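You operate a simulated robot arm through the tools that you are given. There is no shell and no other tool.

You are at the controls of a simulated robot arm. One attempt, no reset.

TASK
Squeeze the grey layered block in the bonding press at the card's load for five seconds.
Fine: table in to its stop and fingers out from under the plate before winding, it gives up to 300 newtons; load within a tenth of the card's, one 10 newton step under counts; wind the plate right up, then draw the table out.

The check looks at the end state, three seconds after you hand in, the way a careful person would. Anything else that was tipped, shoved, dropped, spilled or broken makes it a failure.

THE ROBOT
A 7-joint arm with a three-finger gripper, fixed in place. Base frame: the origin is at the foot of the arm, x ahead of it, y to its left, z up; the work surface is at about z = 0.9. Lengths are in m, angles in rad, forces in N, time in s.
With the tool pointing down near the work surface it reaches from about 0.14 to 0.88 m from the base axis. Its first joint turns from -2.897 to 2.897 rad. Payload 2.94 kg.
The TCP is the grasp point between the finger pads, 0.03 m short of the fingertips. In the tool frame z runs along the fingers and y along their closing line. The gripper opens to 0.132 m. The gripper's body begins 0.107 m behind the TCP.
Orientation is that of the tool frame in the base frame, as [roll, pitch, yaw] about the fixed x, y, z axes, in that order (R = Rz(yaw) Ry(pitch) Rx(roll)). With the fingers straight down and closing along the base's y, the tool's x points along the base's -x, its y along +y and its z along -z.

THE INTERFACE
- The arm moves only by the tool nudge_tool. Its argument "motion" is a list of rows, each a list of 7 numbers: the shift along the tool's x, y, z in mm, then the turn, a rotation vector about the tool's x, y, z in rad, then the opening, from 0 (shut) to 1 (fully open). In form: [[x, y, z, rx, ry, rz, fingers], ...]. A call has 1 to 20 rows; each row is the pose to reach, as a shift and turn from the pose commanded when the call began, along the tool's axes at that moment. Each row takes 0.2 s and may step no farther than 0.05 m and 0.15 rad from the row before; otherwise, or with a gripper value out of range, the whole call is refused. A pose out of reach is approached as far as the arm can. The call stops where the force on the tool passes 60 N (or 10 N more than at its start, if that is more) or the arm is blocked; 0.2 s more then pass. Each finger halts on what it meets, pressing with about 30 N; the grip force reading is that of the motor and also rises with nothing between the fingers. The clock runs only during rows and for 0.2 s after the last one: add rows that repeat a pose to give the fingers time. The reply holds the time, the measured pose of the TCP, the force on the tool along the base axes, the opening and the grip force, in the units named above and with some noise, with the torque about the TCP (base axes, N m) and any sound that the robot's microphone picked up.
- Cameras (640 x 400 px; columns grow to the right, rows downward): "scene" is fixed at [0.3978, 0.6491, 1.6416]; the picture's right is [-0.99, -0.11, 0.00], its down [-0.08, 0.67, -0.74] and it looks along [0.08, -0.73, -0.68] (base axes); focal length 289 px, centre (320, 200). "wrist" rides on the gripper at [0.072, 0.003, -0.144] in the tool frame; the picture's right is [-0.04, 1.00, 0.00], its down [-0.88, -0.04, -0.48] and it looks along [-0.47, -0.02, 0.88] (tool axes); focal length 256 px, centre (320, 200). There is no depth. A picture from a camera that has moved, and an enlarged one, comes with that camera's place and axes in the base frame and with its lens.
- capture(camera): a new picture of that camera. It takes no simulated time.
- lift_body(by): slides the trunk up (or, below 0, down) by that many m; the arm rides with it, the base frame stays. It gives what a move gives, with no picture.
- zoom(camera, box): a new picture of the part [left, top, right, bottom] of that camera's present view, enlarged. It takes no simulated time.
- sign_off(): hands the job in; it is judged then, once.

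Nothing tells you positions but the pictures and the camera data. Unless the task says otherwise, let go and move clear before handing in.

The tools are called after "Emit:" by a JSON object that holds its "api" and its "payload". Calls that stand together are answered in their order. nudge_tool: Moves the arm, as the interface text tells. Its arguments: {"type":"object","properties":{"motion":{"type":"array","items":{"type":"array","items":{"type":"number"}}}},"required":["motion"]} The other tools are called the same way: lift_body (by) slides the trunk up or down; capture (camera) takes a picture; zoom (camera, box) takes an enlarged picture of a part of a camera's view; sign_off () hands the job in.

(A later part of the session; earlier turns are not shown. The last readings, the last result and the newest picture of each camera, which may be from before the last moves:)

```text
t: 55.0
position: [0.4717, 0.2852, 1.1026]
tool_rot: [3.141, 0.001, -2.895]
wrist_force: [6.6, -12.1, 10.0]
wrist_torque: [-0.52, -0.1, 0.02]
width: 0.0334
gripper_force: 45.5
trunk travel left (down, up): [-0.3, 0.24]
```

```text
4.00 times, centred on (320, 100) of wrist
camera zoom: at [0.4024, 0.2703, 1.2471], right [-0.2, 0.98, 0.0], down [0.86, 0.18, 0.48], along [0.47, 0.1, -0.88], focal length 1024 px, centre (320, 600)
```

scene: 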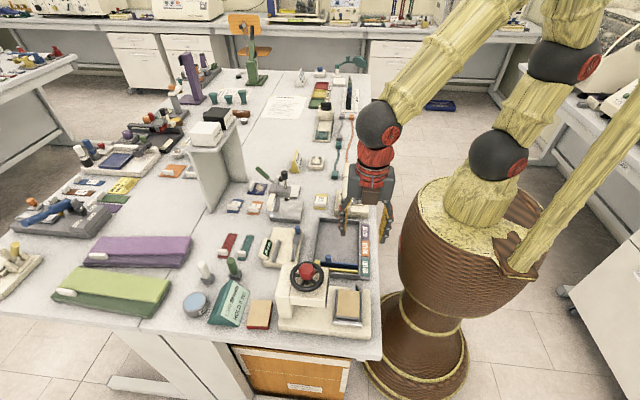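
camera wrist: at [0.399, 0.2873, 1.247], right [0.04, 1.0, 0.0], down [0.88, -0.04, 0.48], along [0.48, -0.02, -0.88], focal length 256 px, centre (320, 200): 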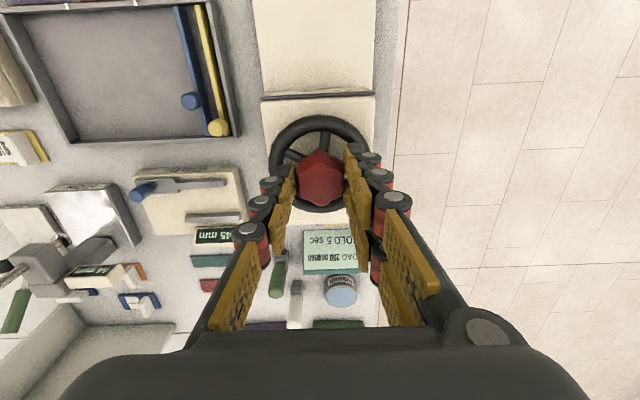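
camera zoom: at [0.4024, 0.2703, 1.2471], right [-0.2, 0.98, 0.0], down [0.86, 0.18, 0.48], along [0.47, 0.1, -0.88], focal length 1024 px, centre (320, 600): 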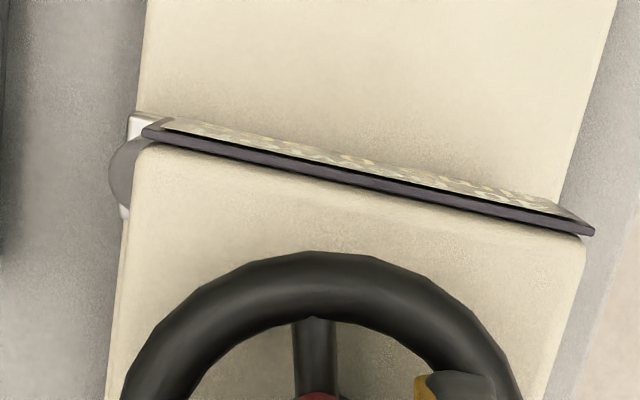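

Emit:
{"api": "nudge_tool", "payload": {"motion": [[0, 0, 0, 0, 0, 0.08, 0.1], [0, 0, 0, 0, 0, 0.16, 0.1], [0, 0, 0, 0, 0, 0.22, 0.1], [0, 0, 0, 0, 0, 0.22, 0.1]]}}

Emit:
{"api": "zoom", "payload": {"camera": "scene", "box": [305, 298, 345, 323]}}

Emit:
{"api": "zoom", "payload": {"camera": "wrist", "box": [260, 60, 380, 135]}}

```text
t: 56.0
position: [0.4719, 0.2848, 1.1027]
tool_rot: [-3.141, -0.002, -3.116]
wrist_force: [7.2, -10.1, 1.5]
wrist_torque: [-0.18, -0.7, -0.01]
width: 0.0337
gripper_force: 45.1
trunk travel left (down, up): [-0.3, 0.24]
```

```text
16.00 times, centred on (325, 310) of scene
camera zoom: at [0.3978, 0.6491, 1.6416], right [-0.99, -0.11, 0.0], down [-0.08, 0.67, -0.74], along [0.08, -0.73, -0.68], focal length 4631 px, centre (240, -1568)
```

zoom: 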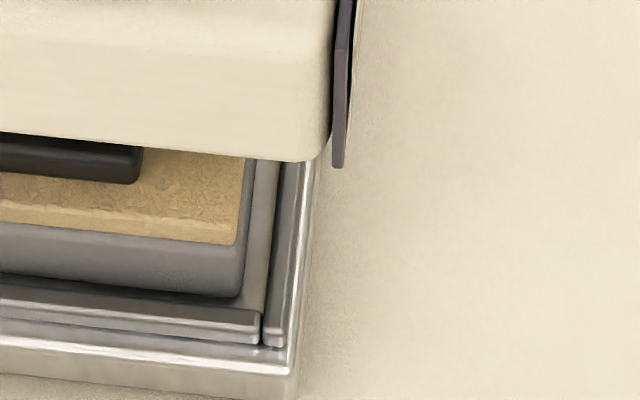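

```text
5.33 times, centred on (320, 98) of wrist
camera zoom: at [0.4012, 0.2859, 1.2472], right [0.02, 1.0, 0.0], down [0.88, -0.01, 0.47], along [0.47, -0.01, -0.88], focal length 1365 px, centre (320, 747)
```

zoom: 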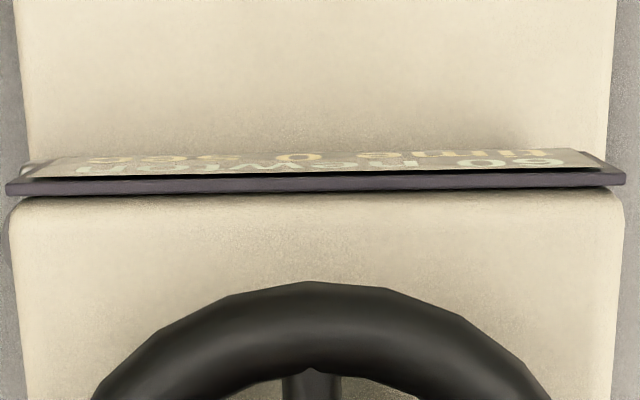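

Load has begun to register and the timer still shows 0. I'll zoom in closer to read the number.

Emit:
{"api": "zoom", "payload": {"camera": "wrist", "box": [340, 84, 376, 96]}}

Emit:
{"api": "zoom", "payload": {"camera": "wrist", "box": [260, 82, 380, 98]}}

```text
16.00 times, centred on (358, 90) of wrist
camera zoom: at [0.4012, 0.2859, 1.2472], right [0.02, 1.0, 0.0], down [0.88, -0.01, 0.47], along [0.47, -0.01, -0.88], focal length 4096 px, centre (-288, 1960)
```

zoom: 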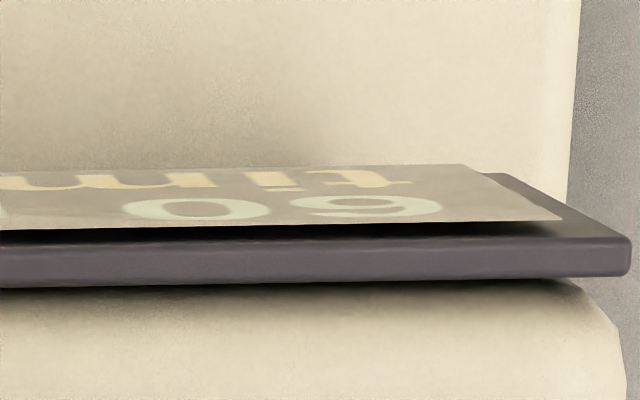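

```text
5.33 times, centred on (320, 90) of wrist
camera zoom: at [0.4012, 0.2859, 1.2472], right [0.02, 1.0, 0.0], down [0.88, -0.01, 0.47], along [0.47, -0.01, -0.88], focal length 1365 px, centre (320, 787)
```

zoom: 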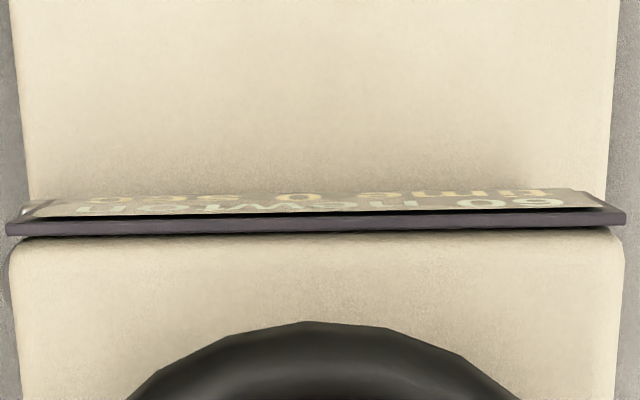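

Emit:
{"api": "zoom", "payload": {"camera": "wrist", "box": [346, 88, 368, 92]}}

Emit:
{"api": "zoom", "payload": {"camera": "wrist", "box": [356, 88, 368, 92]}}

```text
16.00 times, centred on (357, 90) of wrist
camera zoom: at [0.4012, 0.2859, 1.2472], right [0.02, 1.0, 0.0], down [0.88, -0.01, 0.47], along [0.47, -0.01, -0.88], focal length 4096 px, centre (-272, 1960)
```

zoom: 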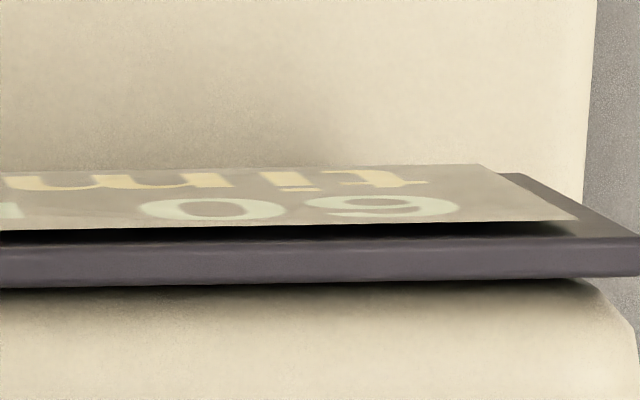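

```text
16.00 times, centred on (362, 90) of wrist
camera zoom: at [0.4012, 0.2859, 1.2472], right [0.02, 1.0, 0.0], down [0.88, -0.01, 0.47], along [0.47, -0.01, -0.88], focal length 4096 px, centre (-352, 1960)
```

zoom: 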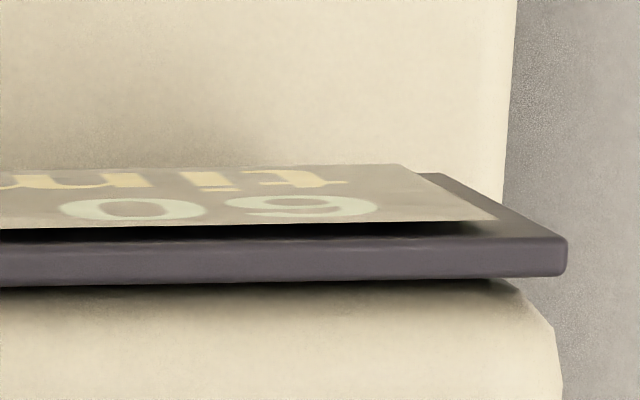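

This looks like 60 newton with the timer at 0. I'll turn 0.15 rad more to find out how much load each radian adds.

Emit:
{"api": "nudge_tool", "payload": {"motion": [[-0.5, -0.5, 0, 0, 0, 0.05, 0.1], [-0.5, -0.5, 0, 0, 0, 0.1, 0.1], [-0.5, -0.5, 0, 0, 0, 0.15, 0.1], [-0.5, -0.5, 0, 0, 0, 0.15, 0.1]]}}

Emit:
{"api": "zoom", "payload": {"camera": "wrist", "box": [340, 74, 380, 96]}}

Emit:
{"api": "zoom", "payload": {"camera": "wrist", "box": [260, 70, 380, 110]}}

```text
t: 57.0
position: [0.4726, 0.2837, 1.1031]
tool_rot: [-3.139, -0.001, 3.018]
wrist_force: [3.0, -9.2, -8.5]
wrist_torque: [-0.22, -0.14, 0.01]
width: 0.0332
gripper_force: 45.2
trunk travel left (down, up): [-0.3, 0.24]
```

```text
16.00 times, centred on (360, 85) of wrist
camera zoom: at [0.4023, 0.2966, 1.2473], right [0.17, 0.99, 0.0], down [0.87, -0.15, 0.47], along [0.47, -0.08, -0.88], focal length 4096 px, centre (-320, 2040)
```

zoom: 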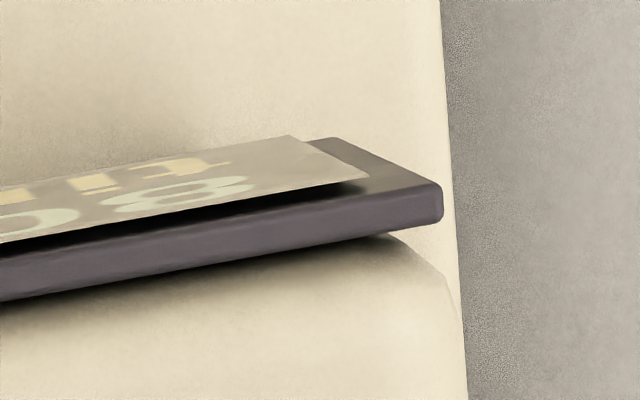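

```text
5.33 times, centred on (320, 90) of wrist
camera zoom: at [0.4023, 0.2966, 1.2473], right [0.17, 0.99, 0.0], down [0.87, -0.15, 0.47], along [0.47, -0.08, -0.88], focal length 1365 px, centre (320, 787)
```

zoom: 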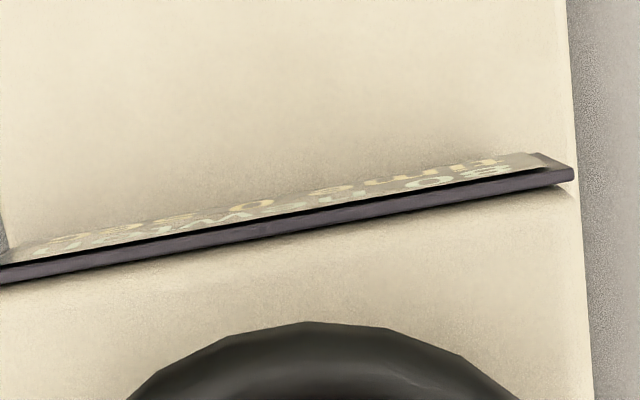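

It reads 80 newton after 0.15 rad more, so the load rises about 130 N per radian and I need roughly 1.28 rad more. I'll regrip one lobe back so the final turn ends close to the reading pose.

Emit:
{"api": "nudge_tool", "payload": {"motion": [[0, 0, 0, 0, 0, 0, 0.25], [0, 0, 0, 0, 0, 0, 0.42], [0, 0, 0, 0, 0, 0, 0.42], [0, 0, 0, 0, 0, -0.15, 0.42], [0, 0, 0, 0, 0, -0.3, 0.42], [0, 0, 0, 0, 0, -0.45, 0.42], [0, 0, 0, 0, 0, -0.6, 0.42], [0, 0, 0, 0, 0, -0.75, 0.42], [0, 0, 0, 0, 0, -0.9, 0.42], [0, 0, 0, 0, 0, -1.047, 0.42], [0, 0, 0, 0, 0, -1.047, 0.42]]}}

Emit:
{"api": "zoom", "payload": {"camera": "wrist", "box": [240, 80, 400, 200]}}

Emit:
{"api": "zoom", "payload": {"camera": "scene", "box": [290, 240, 390, 340]}}

```text
t: 59.4
position: [0.4725, 0.2863, 1.1012]
tool_rot: [3.141, 0.0, -2.216]
wrist_force: [0.0, -0.3, -0.1]
wrist_torque: [-0.03, -0.01, 0.0]
width: 0.0556
gripper_force: 0.0
trunk travel left (down, up): [-0.3, 0.24]
```

```text
3.33 times, centred on (320, 140) of wrist
camera zoom: at [0.427, 0.2303, 1.2463], right [-0.77, 0.63, 0.0], down [0.56, 0.68, 0.48], along [0.3, 0.37, -0.88], focal length 853 px, centre (320, 400)
```

zoom: 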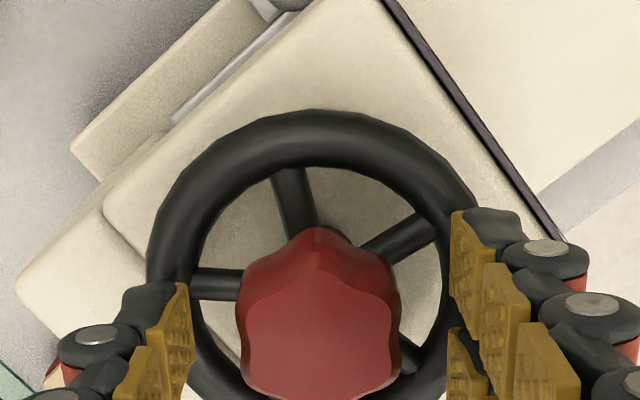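

```text
4.00 times, centred on (340, 290) of scene
camera zoom: at [0.3978, 0.6491, 1.6416], right [-0.99, -0.11, 0.0], down [-0.08, 0.67, -0.74], along [0.08, -0.73, -0.68], focal length 1158 px, centre (240, -160)
```

zoom: 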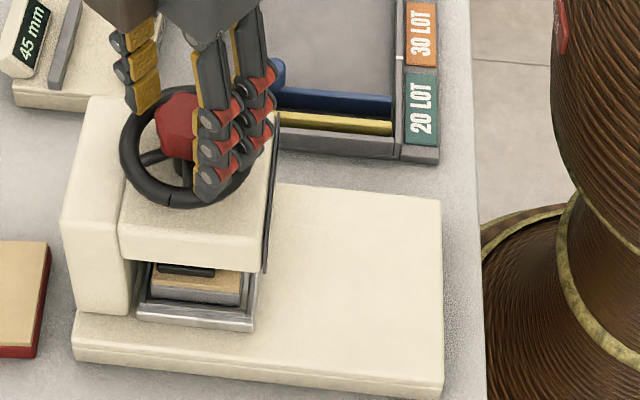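

Emit:
{"api": "nudge_tool", "payload": {"motion": [[0, 0, 0, 0, 0, 0, 0.25], [0, 0, 0, 0, 0, 0, 0.1], [0, 0, 0, 0, 0, 0, 0.1], [0, 0, 0, 0, 0, 0, 0.1], [0, 0, 0, 0, 0, 0.1, 0.1], [0, 0, 0, 0, 0, 0.2, 0.1], [0, 0, 0, 0, 0, 0.3, 0.1], [0, 0, 0, 0, 0, 0.4, 0.1], [0, 0, 0, 0, 0, 0.5, 0.1], [0, 0, 0, 0, 0, 0.6, 0.1], [0, 0, 0, 0, 0, 0.7, 0.1], [0, 0, 0, 0, 0, 0.7, 0.1]]}}

Emit:
{"api": "zoom", "payload": {"camera": "wrist", "box": [255, 65, 385, 115]}}

Emit:
{"api": "zoom", "payload": {"camera": "wrist", "box": [345, 90, 385, 112]}}

```text
t: 62.0
position: [0.472, 0.2847, 1.1015]
tool_rot: [-3.14, -0.001, -2.919]
wrist_force: [-2.1, -2.0, -8.0]
wrist_torque: [-0.1, 0.13, -0.04]
width: 0.0338
gripper_force: 45.4
trunk travel left (down, up): [-0.3, 0.24]
```

```text
4.92 times, centred on (320, 90) of wrist
camera zoom: at [0.4025, 0.2724, 1.2464], right [-0.18, 0.98, 0.0], down [0.87, 0.16, 0.47], along [0.47, 0.08, -0.88], focal length 1260 px, centre (320, 742)
```

zoom: 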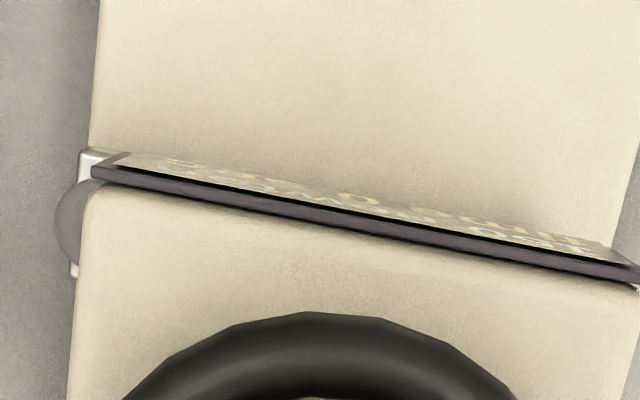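

```text
16.00 times, centred on (365, 101) of wrist
camera zoom: at [0.4025, 0.2724, 1.2464], right [-0.18, 0.98, 0.0], down [0.87, 0.16, 0.47], along [0.47, 0.08, -0.88], focal length 4096 px, centre (-400, 1784)
```

zoom: 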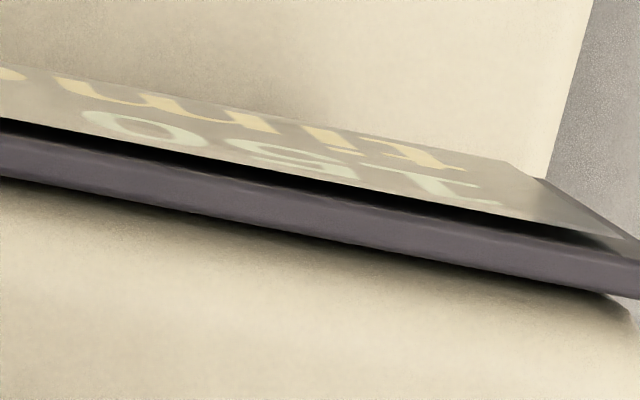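

It reads about 150 newton, so the true rate is closer to 100 N per radian. I'll turn 0.35 rad more and read again in the better pose.

Emit:
{"api": "nudge_tool", "payload": {"motion": [[0, 0, 0, 0, 0, 0.1, 0.1], [0, 0, 0, 0, 0, 0.2, 0.1], [0, 0, 0, 0, 0, 0.3, 0.1], [0, 0, 0, 0, 0, 0.35, 0.1], [0, 0, 0, 0, 0, 0.35, 0.1]]}}

Emit:
{"api": "zoom", "payload": {"camera": "wrist", "box": [255, 65, 385, 115]}}

Emit:
{"api": "zoom", "payload": {"camera": "wrist", "box": [335, 74, 375, 96]}}

```text
t: 63.2
position: [0.4727, 0.2836, 1.1022]
tool_rot: [-3.14, -0.002, 3.016]
wrist_force: [2.0, -7.3, -19.4]
wrist_torque: [-0.25, -0.25, 0.01]
width: 0.0338
gripper_force: 45.0
trunk travel left (down, up): [-0.3, 0.24]
```

```text
4.92 times, centred on (320, 90) of wrist
camera zoom: at [0.4025, 0.2971, 1.2465], right [0.17, 0.99, 0.0], down [0.87, -0.15, 0.47], along [0.47, -0.08, -0.88], focal length 1260 px, centre (320, 742)
```

zoom: 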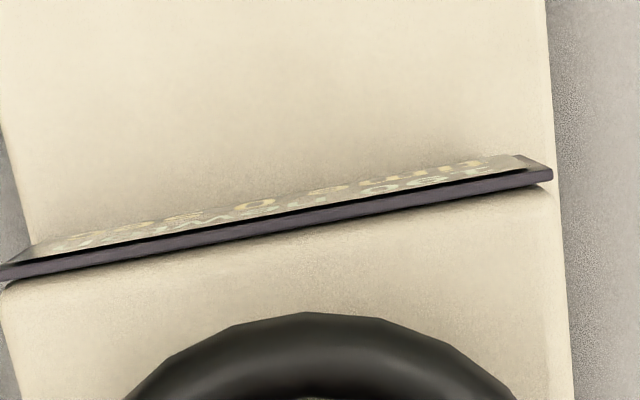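

```text
16.00 times, centred on (355, 85) of wrist
camera zoom: at [0.4025, 0.2971, 1.2465], right [0.17, 0.99, 0.0], down [0.87, -0.15, 0.47], along [0.47, -0.08, -0.88], focal length 4096 px, centre (-240, 2040)
```

zoom: 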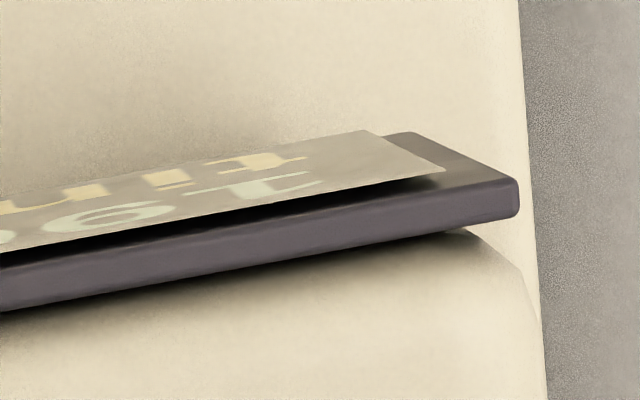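

Emit:
{"api": "zoom", "payload": {"camera": "wrist", "box": [325, 78, 365, 98]}}

Emit:
{"api": "zoom", "payload": {"camera": "wrist", "box": [290, 80, 330, 104]}}

```text
16.00 times, centred on (345, 88) of wrist
camera zoom: at [0.4025, 0.2971, 1.2465], right [0.17, 0.99, 0.0], down [0.87, -0.15, 0.47], along [0.47, -0.08, -0.88], focal length 4096 px, centre (-80, 1992)
```

zoom: 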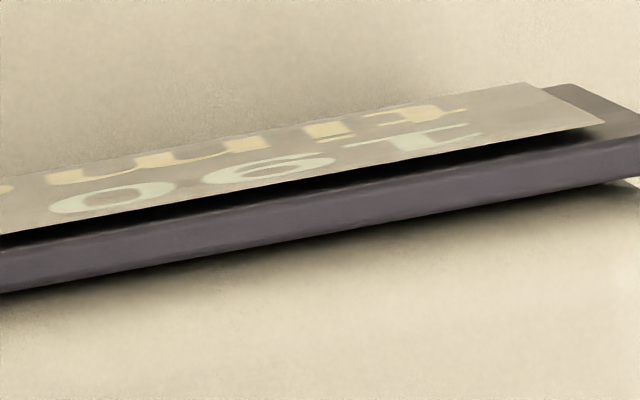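

```text
16.00 times, centred on (310, 92) of wrist
camera zoom: at [0.4025, 0.2971, 1.2465], right [0.17, 0.99, 0.0], down [0.87, -0.15, 0.47], along [0.47, -0.08, -0.88], focal length 4096 px, centre (480, 1928)
```

zoom: 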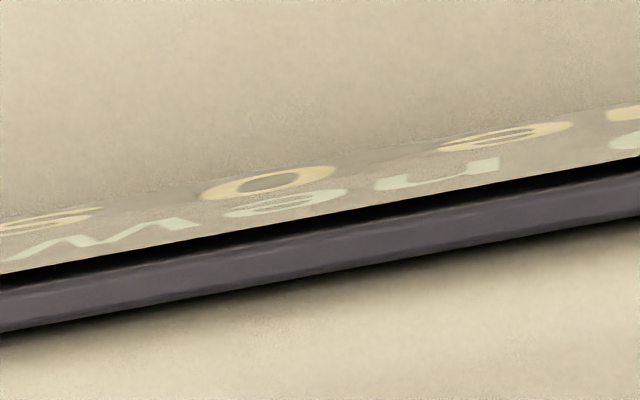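

It reads 190 newton with the timer still at 0. I'll regrip one lobe back again and then make the final turn of about 0.55 rad.

Emit:
{"api": "nudge_tool", "payload": {"motion": [[0, 0, 0, 0, 0, 0, 0.25], [0, 0, 0, 0, 0, 0, 0.42], [0, 0, 0, 0, 0, 0, 0.42], [0, 0, 0, 0, 0, -0.15, 0.42], [0, 0, 0, 0, 0, -0.3, 0.42], [0, 0, 0, 0, 0, -0.45, 0.42], [0, 0, 0, 0, 0, -0.6, 0.42], [0, 0, 0, 0, 0, -0.75, 0.42], [0, 0, 0, 0, 0, -0.9, 0.42], [0, 0, 0, 0, 0, -1.047, 0.42], [0, 0, 0, 0, 0, -1.047, 0.42]]}}

Emit:
{"api": "zoom", "payload": {"camera": "wrist", "box": [240, 80, 400, 200]}}

```text
t: 65.6
position: [0.4728, 0.286, 1.1027]
tool_rot: [-3.141, -0.001, -2.217]
wrist_force: [0.8, -0.9, 0.7]
wrist_torque: [0.0, 0.01, 0.02]
width: 0.0554
gripper_force: 0.1
trunk travel left (down, up): [-0.3, 0.24]
```

```text
3.33 times, centred on (320, 140) of wrist
camera zoom: at [0.4277, 0.2311, 1.2468], right [-0.77, 0.64, 0.0], down [0.56, 0.68, 0.48], along [0.3, 0.37, -0.88], focal length 853 px, centre (320, 400)
```

zoom: 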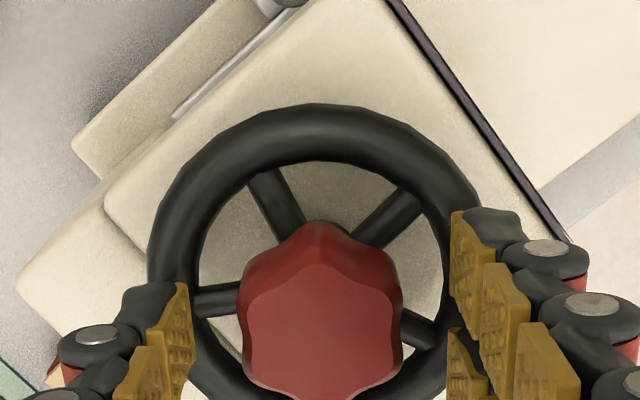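

Emit:
{"api": "nudge_tool", "payload": {"motion": [[0, 0, 0, 0, 0, 0, 0.25], [0, 0, 0, 0, 0, 0, 0.1], [0, 0, 0, 0, 0, 0, 0.1], [0, 0, 0, 0, 0, 0, 0.1], [0, 0, 0, 0, 0, 0.1, 0.1], [0, 0, 0, 0, 0, 0.2, 0.1], [0, 0, 0, 0, 0, 0.28, 0.1], [0, 0, 0, 0, 0, 0.28, 0.1]]}}

Emit:
{"api": "capture", "payload": {"camera": "wrist"}}

Emit:
{"api": "zoom", "payload": {"camera": "wrist", "box": [345, 95, 385, 125]}}

```text
t: 67.4
position: [0.4738, 0.2874, 1.1008]
tool_rot: [3.141, 0.0, -2.501]
wrist_force: [3.7, 1.1, -4.3]
wrist_torque: [0.15, -0.33, -0.02]
width: 0.0337
gripper_force: 45.0
trunk travel left (down, up): [-0.3, 0.24]
```

```text
taken
camera wrist: at [0.4144, 0.2457, 1.2468], right [-0.56, 0.83, 0.0], down [0.73, 0.5, 0.48], along [0.39, 0.27, -0.88], focal length 256 px, centre (320, 200)
```

wrist: 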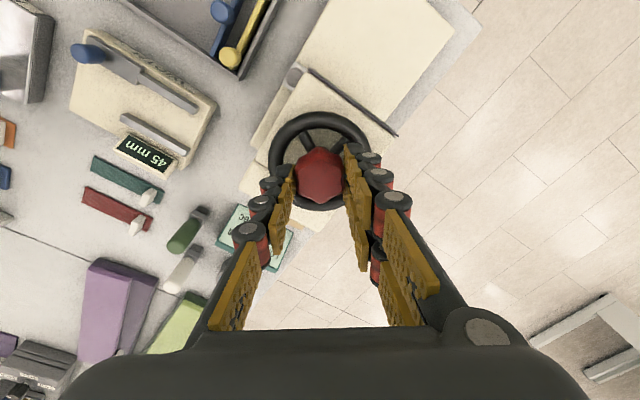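

```text
13.33 times, centred on (365, 110) of wrist
camera zoom: at [0.4144, 0.2457, 1.2468], right [-0.56, 0.83, 0.0], down [0.73, 0.5, 0.48], along [0.39, 0.27, -0.88], focal length 3413 px, centre (-280, 1400)
```

zoom: 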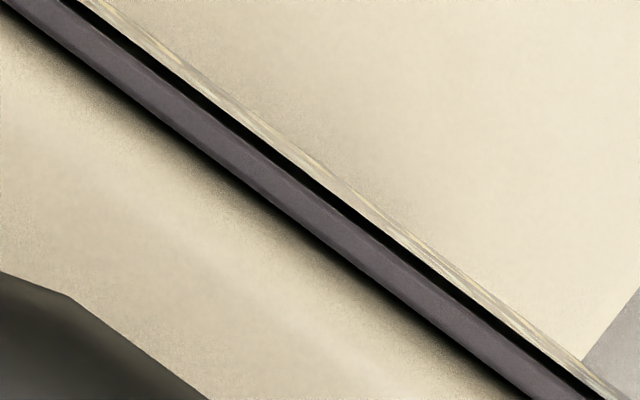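

The display can't be read from this yaw. I'll turn 0.24 rad more, which should give about 245–250 N and a readable angle.

Emit:
{"api": "nudge_tool", "payload": {"motion": [[0, 0, 0, 0, 0, 0.08, 0.1], [0, 0, 0, 0, 0, 0.16, 0.1], [0, 0, 0, 0, 0, 0.24, 0.1]]}}

Emit:
{"api": "zoom", "payload": {"camera": "wrist", "box": [345, 85, 405, 121]}}

Emit:
{"api": "zoom", "payload": {"camera": "wrist", "box": [355, 95, 395, 121]}}

Emit:
{"api": "zoom", "payload": {"camera": "wrist", "box": [315, 80, 355, 106]}}

```text
t: 68.2
position: [0.4729, 0.286, 1.103]
tool_rot: [3.141, -0.003, -2.742]
wrist_force: [3.4, 4.3, -9.4]
wrist_torque: [0.35, -0.41, 0.02]
width: 0.0337
gripper_force: 44.9
trunk travel left (down, up): [-0.3, 0.24]
```

```text
10.67 times, centred on (375, 103) of wrist
camera zoom: at [0.4068, 0.2606, 1.2468], right [-0.35, 0.94, 0.0], down [0.82, 0.31, 0.47], along [0.44, 0.17, -0.88], focal length 2730 px, centre (-267, 1235)
```

zoom: 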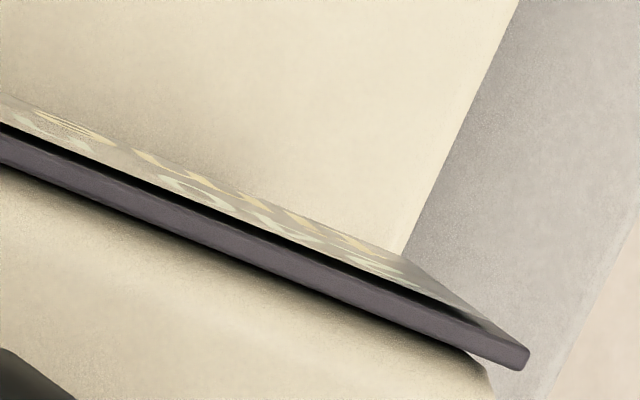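

```text
15.38 times, centred on (375, 108) of wrist
camera zoom: at [0.4068, 0.2606, 1.2468], right [-0.35, 0.94, 0.0], down [0.82, 0.31, 0.47], along [0.44, 0.17, -0.88], focal length 3938 px, centre (-526, 1615)
```

zoom: 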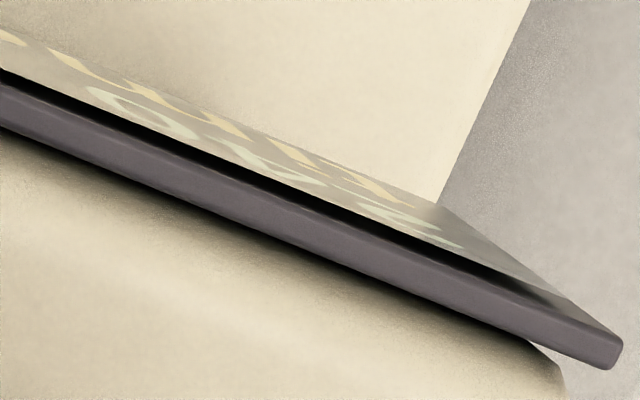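

```text
15.38 times, centred on (335, 93) of wrist
camera zoom: at [0.4068, 0.2606, 1.2468], right [-0.35, 0.94, 0.0], down [0.82, 0.31, 0.47], along [0.44, 0.17, -0.88], focal length 3938 px, centre (89, 1846)
```

zoom: 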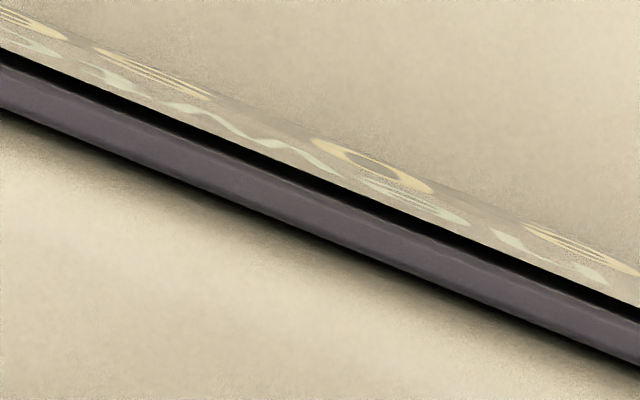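

It looks like 240 newton with the timer at 0. I'll add a touch more, 0.08 rad, to land on 250.

Emit:
{"api": "nudge_tool", "payload": {"motion": [[0, 0, 0, 0, 0, 0.04, 0.1], [0, 0, 0, 0, 0, 0.08, 0.1]]}}

Emit:
{"api": "zoom", "payload": {"camera": "wrist", "box": [355, 93, 395, 119]}}

Emit:
{"api": "zoom", "payload": {"camera": "wrist", "box": [315, 80, 355, 106]}}

```text
t: 68.8
position: [0.4744, 0.2852, 1.1032]
tool_rot: [-3.141, -0.003, -2.82]
wrist_force: [5.0, -0.5, -9.6]
wrist_torque: [0.01, -0.26, 0.03]
width: 0.0339
gripper_force: 45.3
trunk travel left (down, up): [-0.3, 0.24]
```

```text
15.38 times, centred on (375, 106) of wrist
camera zoom: at [0.4052, 0.266, 1.2469], right [-0.27, 0.96, 0.0], down [0.85, 0.24, 0.47], along [0.46, 0.13, -0.88], focal length 3938 px, centre (-526, 1646)
```

zoom: 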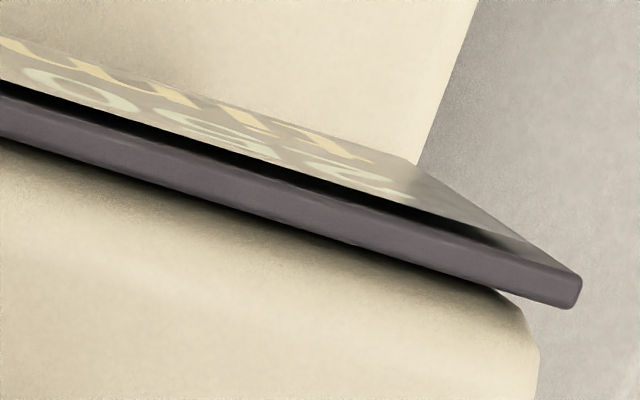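

```text
15.38 times, centred on (335, 93) of wrist
camera zoom: at [0.4052, 0.266, 1.2469], right [-0.27, 0.96, 0.0], down [0.85, 0.24, 0.47], along [0.46, 0.13, -0.88], focal length 3938 px, centre (89, 1846)
```

zoom: 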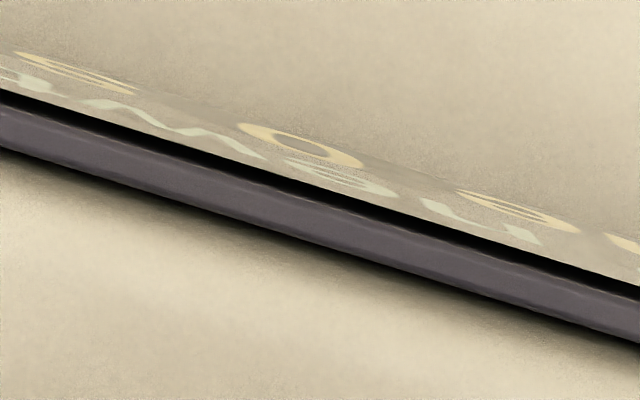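

It reads 250 newton with the timer at 0 sec. I'll hold still and watch the timer.

Emit:
{"api": "nudge_tool", "payload": {"motion": [[0, 0, 0, 0, 0, 0, 0.1], [0, 0, 0, 0, 0, 0, 0.1], [0, 0, 0, 0, 0, 0, 0.1], [0, 0, 0, 0, 0, 0, 0.1], [0, 0, 0, 0, 0, 0, 0.1]]}}

Emit:
{"api": "zoom", "payload": {"camera": "wrist", "box": [355, 93, 395, 119]}}

Emit:
{"api": "zoom", "payload": {"camera": "wrist", "box": [315, 80, 355, 106]}}

```text
t: 70.0
position: [0.4741, 0.2854, 1.1018]
tool_rot: [3.142, -0.003, -2.82]
wrist_force: [4.2, -3.6, -11.6]
wrist_torque: [-0.17, -0.1, 0.04]
width: 0.0336
gripper_force: 44.8
trunk travel left (down, up): [-0.3, 0.24]
```

```text
15.38 times, centred on (375, 106) of wrist
camera zoom: at [0.4051, 0.2658, 1.2469], right [-0.28, 0.96, 0.0], down [0.85, 0.24, 0.47], along [0.46, 0.13, -0.88], focal length 3938 px, centre (-526, 1646)
```

zoom: 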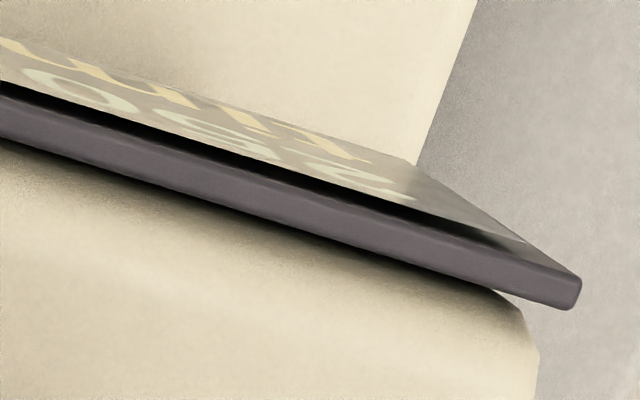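

```text
15.38 times, centred on (335, 93) of wrist
camera zoom: at [0.4051, 0.2658, 1.2469], right [-0.28, 0.96, 0.0], down [0.85, 0.24, 0.47], along [0.46, 0.13, -0.88], focal length 3938 px, centre (89, 1846)
```

zoom: 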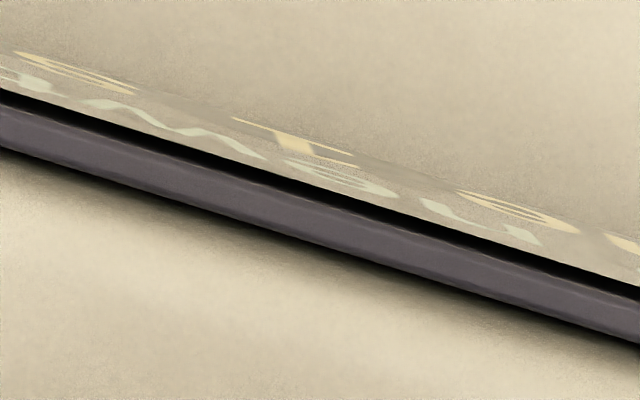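

The timer is now counting (1 sec at t=70.0) and the load is steady at 250. I'll keep holding.

Emit:
{"api": "nudge_tool", "payload": {"motion": [[0, 0, 0, 0, 0, 0, 0.1], [0, 0, 0, 0, 0, 0, 0.1], [0, 0, 0, 0, 0, 0, 0.1], [0, 0, 0, 0, 0, 0, 0.1], [0, 0, 0, 0, 0, 0, 0.1], [0, 0, 0, 0, 0, 0, 0.1], [0, 0, 0, 0, 0, 0, 0.1], [0, 0, 0, 0, 0, 0, 0.1], [0, 0, 0, 0, 0, 0, 0.1], [0, 0, 0, 0, 0, 0, 0.1], [0, 0, 0, 0, 0, 0, 0.1], [0, 0, 0, 0, 0, 0, 0.1], [0, 0, 0, 0, 0, 0, 0.1], [0, 0, 0, 0, 0, 0, 0.1], [0, 0, 0, 0, 0, 0, 0.1]]}}

Emit:
{"api": "zoom", "payload": {"camera": "wrist", "box": [355, 93, 395, 119]}}

Emit:
{"api": "zoom", "payload": {"camera": "wrist", "box": [315, 80, 355, 106]}}

```text
t: 73.2
position: [0.4738, 0.2848, 1.1006]
tool_rot: [3.139, -0.004, -2.82]
wrist_force: [3.5, -5.9, -13.7]
wrist_torque: [-0.12, -0.14, 0.05]
width: 0.0338
gripper_force: 44.3
trunk travel left (down, up): [-0.3, 0.24]
```

```text
15.38 times, centred on (375, 106) of wrist
camera zoom: at [0.4051, 0.2658, 1.247], right [-0.28, 0.96, 0.0], down [0.85, 0.24, 0.47], along [0.46, 0.13, -0.88], focal length 3938 px, centre (-526, 1646)
```

zoom: 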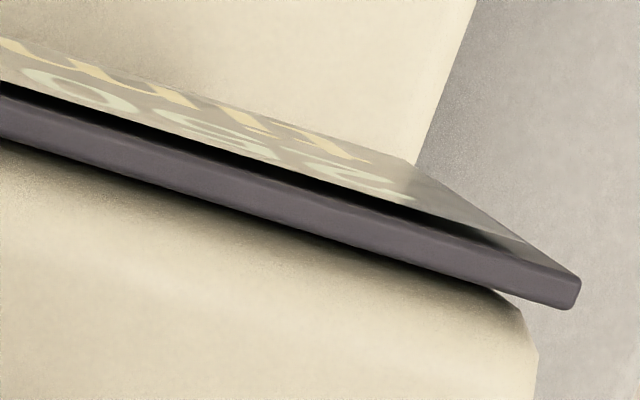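

```text
15.38 times, centred on (335, 93) of wrist
camera zoom: at [0.4051, 0.2658, 1.247], right [-0.28, 0.96, 0.0], down [0.85, 0.24, 0.47], along [0.46, 0.13, -0.88], focal length 3938 px, centre (89, 1846)
```

zoom: 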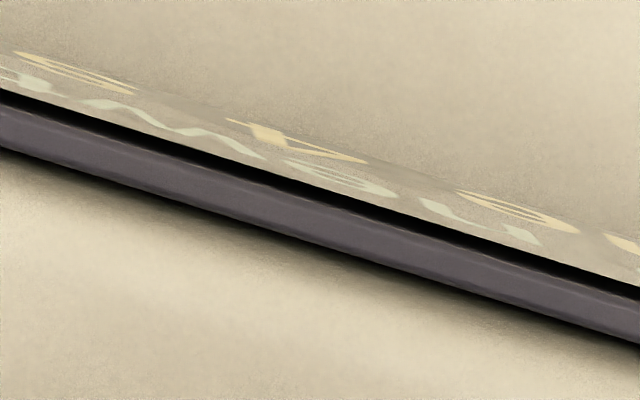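

The timer reads 4 sec and the load is still 250. I'll hold about one second more.

Emit:
{"api": "nudge_tool", "payload": {"motion": [[0, 0, 0, 0, 0, 0, 0.1], [0, 0, 0, 0, 0, 0, 0.1], [0, 0, 0, 0, 0, 0, 0.1], [0, 0, 0, 0, 0, 0, 0.1]]}}

Emit:
{"api": "zoom", "payload": {"camera": "wrist", "box": [315, 80, 355, 106]}}

Emit:
{"api": "zoom", "payload": {"camera": "wrist", "box": [355, 93, 395, 119]}}

```text
t: 74.2
position: [0.4735, 0.285, 1.1022]
tool_rot: [3.141, -0.002, -2.822]
wrist_force: [3.5, -5.7, -13.5]
wrist_torque: [-0.12, -0.18, 0.0]
width: 0.0336
gripper_force: 45.2
trunk travel left (down, up): [-0.3, 0.24]
```

```text
15.38 times, centred on (335, 93) of wrist
camera zoom: at [0.4051, 0.2658, 1.247], right [-0.28, 0.96, 0.0], down [0.85, 0.24, 0.47], along [0.46, 0.13, -0.88], focal length 3938 px, centre (89, 1846)
```

zoom: 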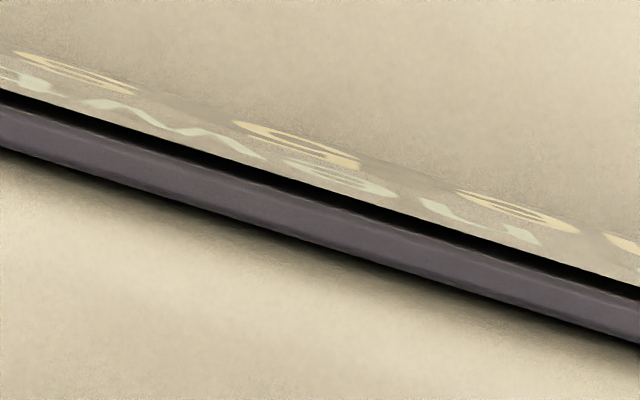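

```text
15.38 times, centred on (375, 106) of wrist
camera zoom: at [0.4051, 0.2658, 1.247], right [-0.28, 0.96, 0.0], down [0.85, 0.24, 0.47], along [0.46, 0.13, -0.88], focal length 3938 px, centre (-526, 1646)
```

zoom: 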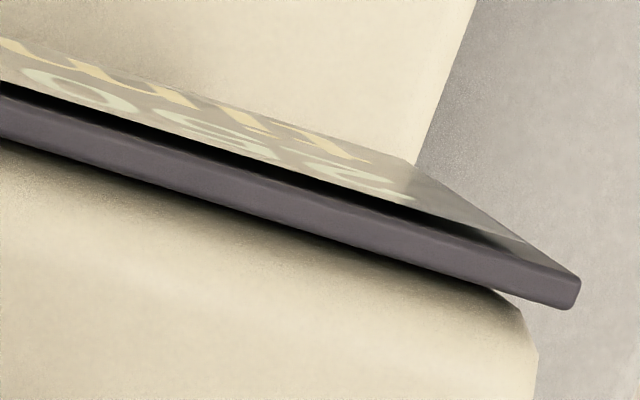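

The timer shows 5 sec at 250 newton. I'll hold one more tick and then unwind counterclockwise straight away.

Emit:
{"api": "nudge_tool", "payload": {"motion": [[0, 0, 0, 0, 0, 0, 0.1], [0, 0, 0, 0, 0, -0.14, 0.1], [0, 0, 0, 0, 0, -0.28, 0.1], [0, 0, 0, 0, 0, -0.42, 0.1], [0, 0, 0, 0, 0, -0.56, 0.1], [0, 0, 0, 0, 0, -0.7, 0.1], [0, 0, 0, 0, 0, -0.84, 0.1], [0, 0, 0, 0, 0, -0.98, 0.1], [0, 0, 0, 0, 0, -1.12, 0.1], [0, 0, 0, 0, 0, -1.26, 0.1], [0, 0, 0, 0, 0, -1.4, 0.1], [0, 0, 0, 0, 0, -1.54, 0.1], [0, 0, 0, 0, 0, -1.68, 0.1], [0, 0, 0, 0, 0, -1.75, 0.1]]}}

Emit:
{"api": "zoom", "payload": {"camera": "wrist", "box": [240, 80, 400, 200]}}

Emit:
{"api": "zoom", "payload": {"camera": "scene", "box": [290, 240, 390, 340]}}

```text
t: 77.2
position: [0.4699, 0.2875, 1.1024]
tool_rot: [3.141, -0.002, -1.069]
wrist_force: [-17.1, 14.7, -0.4]
wrist_torque: [0.39, 0.58, -0.07]
width: 0.0333
gripper_force: 45.3
trunk travel left (down, up): [-0.3, 0.24]
```

```text
3.33 times, centred on (320, 140) of wrist
camera zoom: at [0.5031, 0.2228, 1.2471], right [-0.9, -0.44, 0.0], down [-0.39, 0.79, 0.47], along [-0.21, 0.42, -0.88], focal length 853 px, centre (320, 400)
```

zoom: 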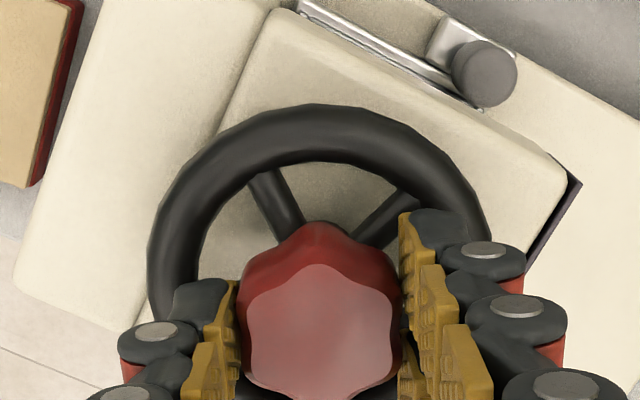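

```text
4.00 times, centred on (340, 290) of scene
camera zoom: at [0.3978, 0.6491, 1.6416], right [-0.99, -0.11, 0.0], down [-0.08, 0.67, -0.74], along [0.08, -0.73, -0.68], focal length 1158 px, centre (240, -160)
```

zoom: 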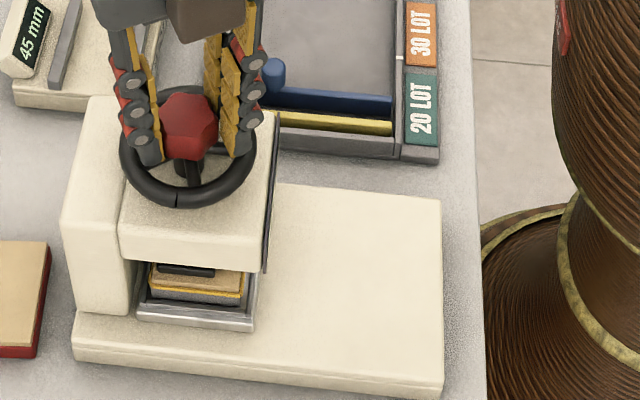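

The block now shows a bright glue line, and the load is coming off. I'll release, turn the empty hand forward by three lobes and regrip to keep unwinding.

Emit:
{"api": "nudge_tool", "payload": {"motion": [[0, 0, 0, 0, 0, 0, 0.25], [0, 0, 0, 0, 0, 0, 0.42], [0, 0, 0, 0, 0, 0, 0.42], [0, 0, 0, 0, 0, 0.15, 0.42], [0, 0, 0, 0, 0, 0.3, 0.42], [0, 0, 0, 0, 0, 0.45, 0.42], [0, 0, 0, 0, 0, 0.6, 0.42], [0, 0, 0, 0, 0, 0.75, 0.42], [0, 0, 0, 0, 0, 0.9, 0.42], [0, 0, 0, 0, 0, 1.05, 0.42], [0, 0, 0, 0, 0, 1.2, 0.42], [0, 0, 0, 0, 0, 1.35, 0.42], [0, 0, 0, 0, 0, 1.5, 0.42], [0, 0, 0, 0, 0, 1.65, 0.42], [0, 0, 0, 0, 0, 1.8, 0.42], [0, 0, 0, 0, 0, 1.95, 0.42], [0, 0, 0, 0, 0, 2.094, 0.42]]}}

Emit:
{"api": "nudge_tool", "payload": {"motion": [[0, 0, 0, 0, 0, 0.15, 0.42], [0, 0, 0, 0, 0, 0.3, 0.42], [0, 0, 0, 0, 0, 0.45, 0.42], [0, 0, 0, 0, 0, 0.6, 0.42], [0, 0, 0, 0, 0, 0.75, 0.42], [0, 0, 0, 0, 0, 0.9, 0.42], [0, 0, 0, 0, 0, 1.047, 0.42], [0, 0, 0, 0, 0, 1.047, 0.42]]}}

Emit:
{"api": "zoom", "payload": {"camera": "wrist", "box": [240, 80, 400, 200]}}

```text
t: 80.8
position: [0.4732, 0.2865, 1.103]
tool_rot: [-3.14, -0.001, 3.118]
wrist_force: [-0.7, -0.2, -0.1]
wrist_torque: [-0.01, -0.01, 0.01]
width: 0.0556
gripper_force: 0.1
trunk travel left (down, up): [-0.3, 0.24]
```

```text
t: 82.6
position: [0.4726, 0.2861, 1.1014]
tool_rot: [-3.141, 0.002, 2.07]
wrist_force: [-0.1, -0.5, -0.3]
wrist_torque: [0.02, 0.01, -0.02]
width: 0.0557
gripper_force: 0.1
trunk travel left (down, up): [-0.3, 0.24]
```

```text
3.33 times, centred on (320, 140) of wrist
camera zoom: at [0.4418, 0.3508, 1.2466], right [0.9, 0.44, 0.0], down [0.39, -0.79, 0.48], along [0.21, -0.43, -0.88], focal length 853 px, centre (320, 400)
```

zoom: 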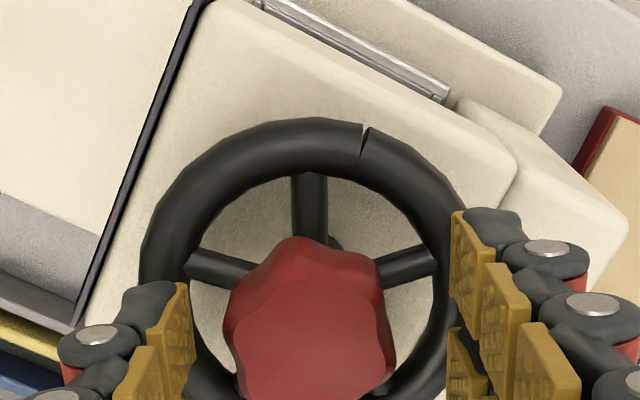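

Reach is fine. The hub sits about 2 mm to the left of the tool axis, so I'll centre, grip and unwind.

Emit:
{"api": "nudge_tool", "payload": {"motion": [[0, -2, 0, 0, 0, 0, 0.42], [0, -2, 0, 0, 0, 0, 0.25], [0, -2, 0, 0, 0, 0, 0.1], [0, -2, 0, 0, 0, 0, 0.1], [0, -2, 0, 0, 0, -0.14, 0.1], [0, -2, 0, 0, 0, -0.28, 0.1], [0, -2, 0, 0, 0, -0.42, 0.1], [0, -2, 0, 0, 0, -0.56, 0.1], [0, -2, 0, 0, 0, -0.7, 0.1], [0, -2, 0, 0, 0, -0.84, 0.1], [0, -2, 0, 0, 0, -0.98, 0.1], [0, -2, 0, 0, 0, -1.12, 0.1], [0, -2, 0, 0, 0, -1.26, 0.1], [0, -2, 0, 0, 0, -1.4, 0.1], [0, -2, 0, 0, 0, -1.54, 0.1]]}}

Emit:
{"api": "zoom", "payload": {"camera": "scene", "box": [305, 298, 345, 323]}}

Emit:
{"api": "zoom", "payload": {"camera": "wrist", "box": [240, 80, 400, 200]}}

```text
t: 85.8
position: [0.4709, 0.2854, 1.1034]
tool_rot: [-3.14, 0.0, -2.669]
wrist_force: [3.8, -4.2, -0.7]
wrist_torque: [-0.14, -0.26, -0.06]
width: 0.0335
gripper_force: 45.0
trunk travel left (down, up): [-0.3, 0.24]
```

```text
16.00 times, centred on (325, 310) of scene
camera zoom: at [0.3978, 0.6491, 1.6416], right [-0.99, -0.11, 0.0], down [-0.08, 0.67, -0.74], along [0.08, -0.73, -0.68], focal length 4631 px, centre (240, -1568)
```

zoom: 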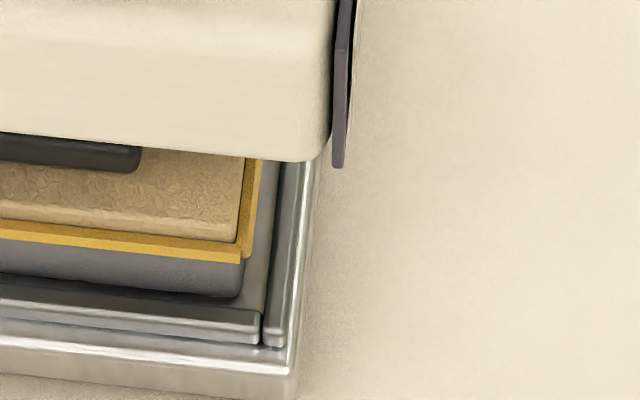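

```text
3.33 times, centred on (320, 140) of wrist
camera zoom: at [0.4064, 0.2546, 1.2471], right [-0.42, 0.91, 0.0], down [0.8, 0.37, 0.48], along [0.43, 0.2, -0.88], focal length 853 px, centre (320, 400)
```

zoom: 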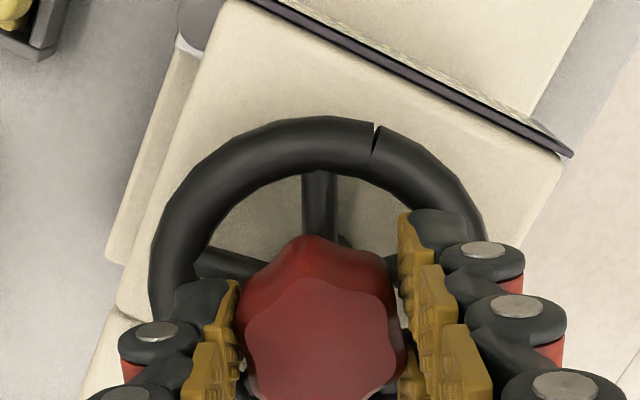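

The plate is rising. I'll continue unwinding.

Emit:
{"api": "nudge_tool", "payload": {"motion": [[0, 0, 0, 0, 0, -0.14, 0.1], [0, 0, 0, 0, 0, -0.28, 0.1], [0, 0, 0, 0, 0, -0.42, 0.1], [0, 0, 0, 0, 0, -0.56, 0.1], [0, 0, 0, 0, 0, -0.7, 0.1], [0, 0, 0, 0, 0, -0.84, 0.1], [0, 0, 0, 0, 0, -0.98, 0.1], [0, 0, 0, 0, 0, -1.12, 0.1], [0, 0, 0, 0, 0, -1.26, 0.1], [0, 0, 0, 0, 0, -1.4, 0.1], [0, 0, 0, 0, 0, -1.4, 0.1]]}}

Emit:
{"api": "zoom", "payload": {"camera": "scene", "box": [305, 298, 345, 323]}}

Emit:
{"api": "zoom", "payload": {"camera": "wrist", "box": [240, 80, 400, 200]}}

```text
t: 88.2
position: [0.4721, 0.2856, 1.1022]
tool_rot: [3.138, 0.0, -1.269]
wrist_force: [4.1, -1.0, -1.7]
wrist_torque: [0.26, -0.17, 0.04]
width: 0.0334
gripper_force: 45.1
trunk travel left (down, up): [-0.3, 0.24]
```

```text
16.00 times, centred on (325, 310) of scene
camera zoom: at [0.3978, 0.6491, 1.6416], right [-0.99, -0.11, 0.0], down [-0.08, 0.67, -0.74], along [0.08, -0.73, -0.68], focal length 4631 px, centre (240, -1568)
```

zoom: 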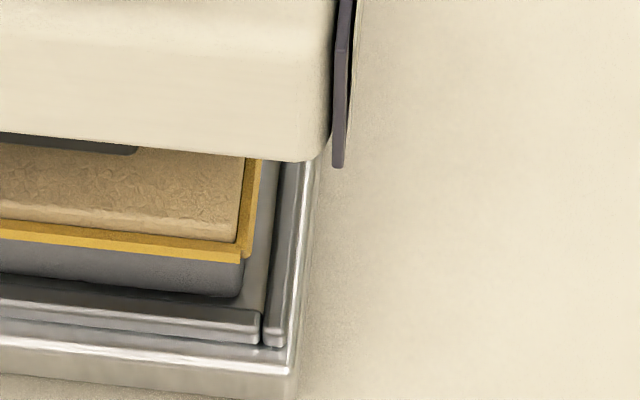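

```text
3.33 times, centred on (320, 140) of wrist
camera zoom: at [0.4909, 0.2153, 1.2471], right [-0.97, -0.26, 0.0], down [-0.22, 0.85, 0.48], along [-0.12, 0.46, -0.88], focal length 853 px, centre (320, 400)
```

zoom: 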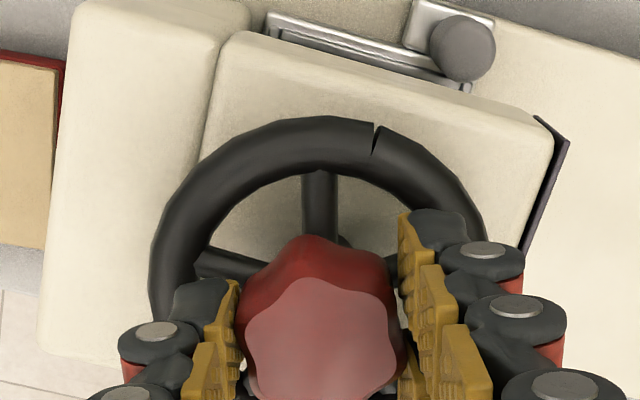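

The plate is nearly back to its starting height. I'll keep unwinding slowly to find the top stop, watching the torque.

Emit:
{"api": "nudge_tool", "payload": {"motion": [[0, 0, 0, 0, 0, -0.08, 0.1], [0, 0, 0, 0, 0, -0.16, 0.1], [0, 0, 0, 0, 0, -0.24, 0.1], [0, 0, 0, 0, 0, -0.24, 0.1]]}}

Emit:
{"api": "nudge_tool", "payload": {"motion": [[0, 0, 0, 0, 0, -0.08, 0.1], [0, 0, 0, 0, 0, -0.16, 0.1], [0, 0, 0, 0, 0, -0.16, 0.1]]}}

Emit:
{"api": "zoom", "payload": {"camera": "wrist", "box": [240, 80, 400, 200]}}

Emit:
{"api": "zoom", "payload": {"camera": "scene", "box": [305, 298, 345, 323]}}

```text
t: 89.2
position: [0.4701, 0.2855, 1.1025]
tool_rot: [3.141, -0.001, -1.03]
wrist_force: [0.5, 1.0, 4.0]
wrist_torque: [0.21, 0.21, -0.44]
width: 0.0336
gripper_force: 44.8
trunk travel left (down, up): [-0.3, 0.24]
```

```text
t: 90.0
position: [0.4714, 0.2855, 1.1033]
tool_rot: [3.141, -0.001, -0.868]
wrist_force: [2.7, 0.4, 2.4]
wrist_torque: [0.13, 0.02, -0.34]
width: 0.0333
gripper_force: 44.9
trunk travel left (down, up): [-0.3, 0.24]
```

```text
3.33 times, centred on (320, 140) of wrist
camera zoom: at [0.5164, 0.2278, 1.2469], right [-0.79, -0.61, 0.0], down [-0.54, 0.7, 0.48], along [-0.29, 0.38, -0.88], focal length 853 px, centre (320, 400)
```

zoom: 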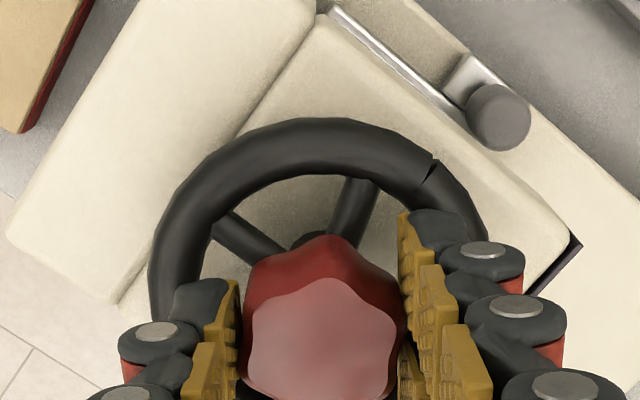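

```text
16.00 times, centred on (325, 310) of scene
camera zoom: at [0.3978, 0.6491, 1.6416], right [-0.99, -0.11, 0.0], down [-0.08, 0.67, -0.74], along [0.08, -0.73, -0.68], focal length 4631 px, centre (240, -1568)
```

zoom: 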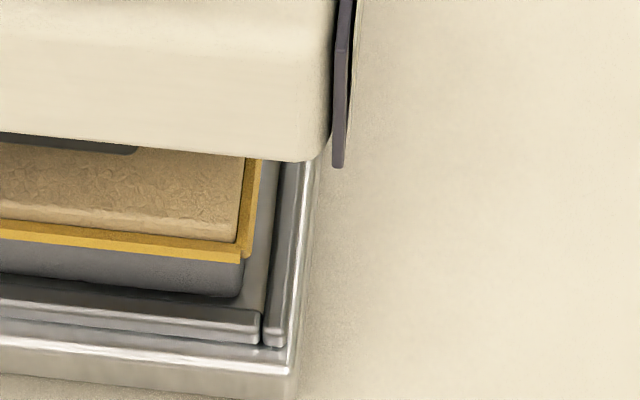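

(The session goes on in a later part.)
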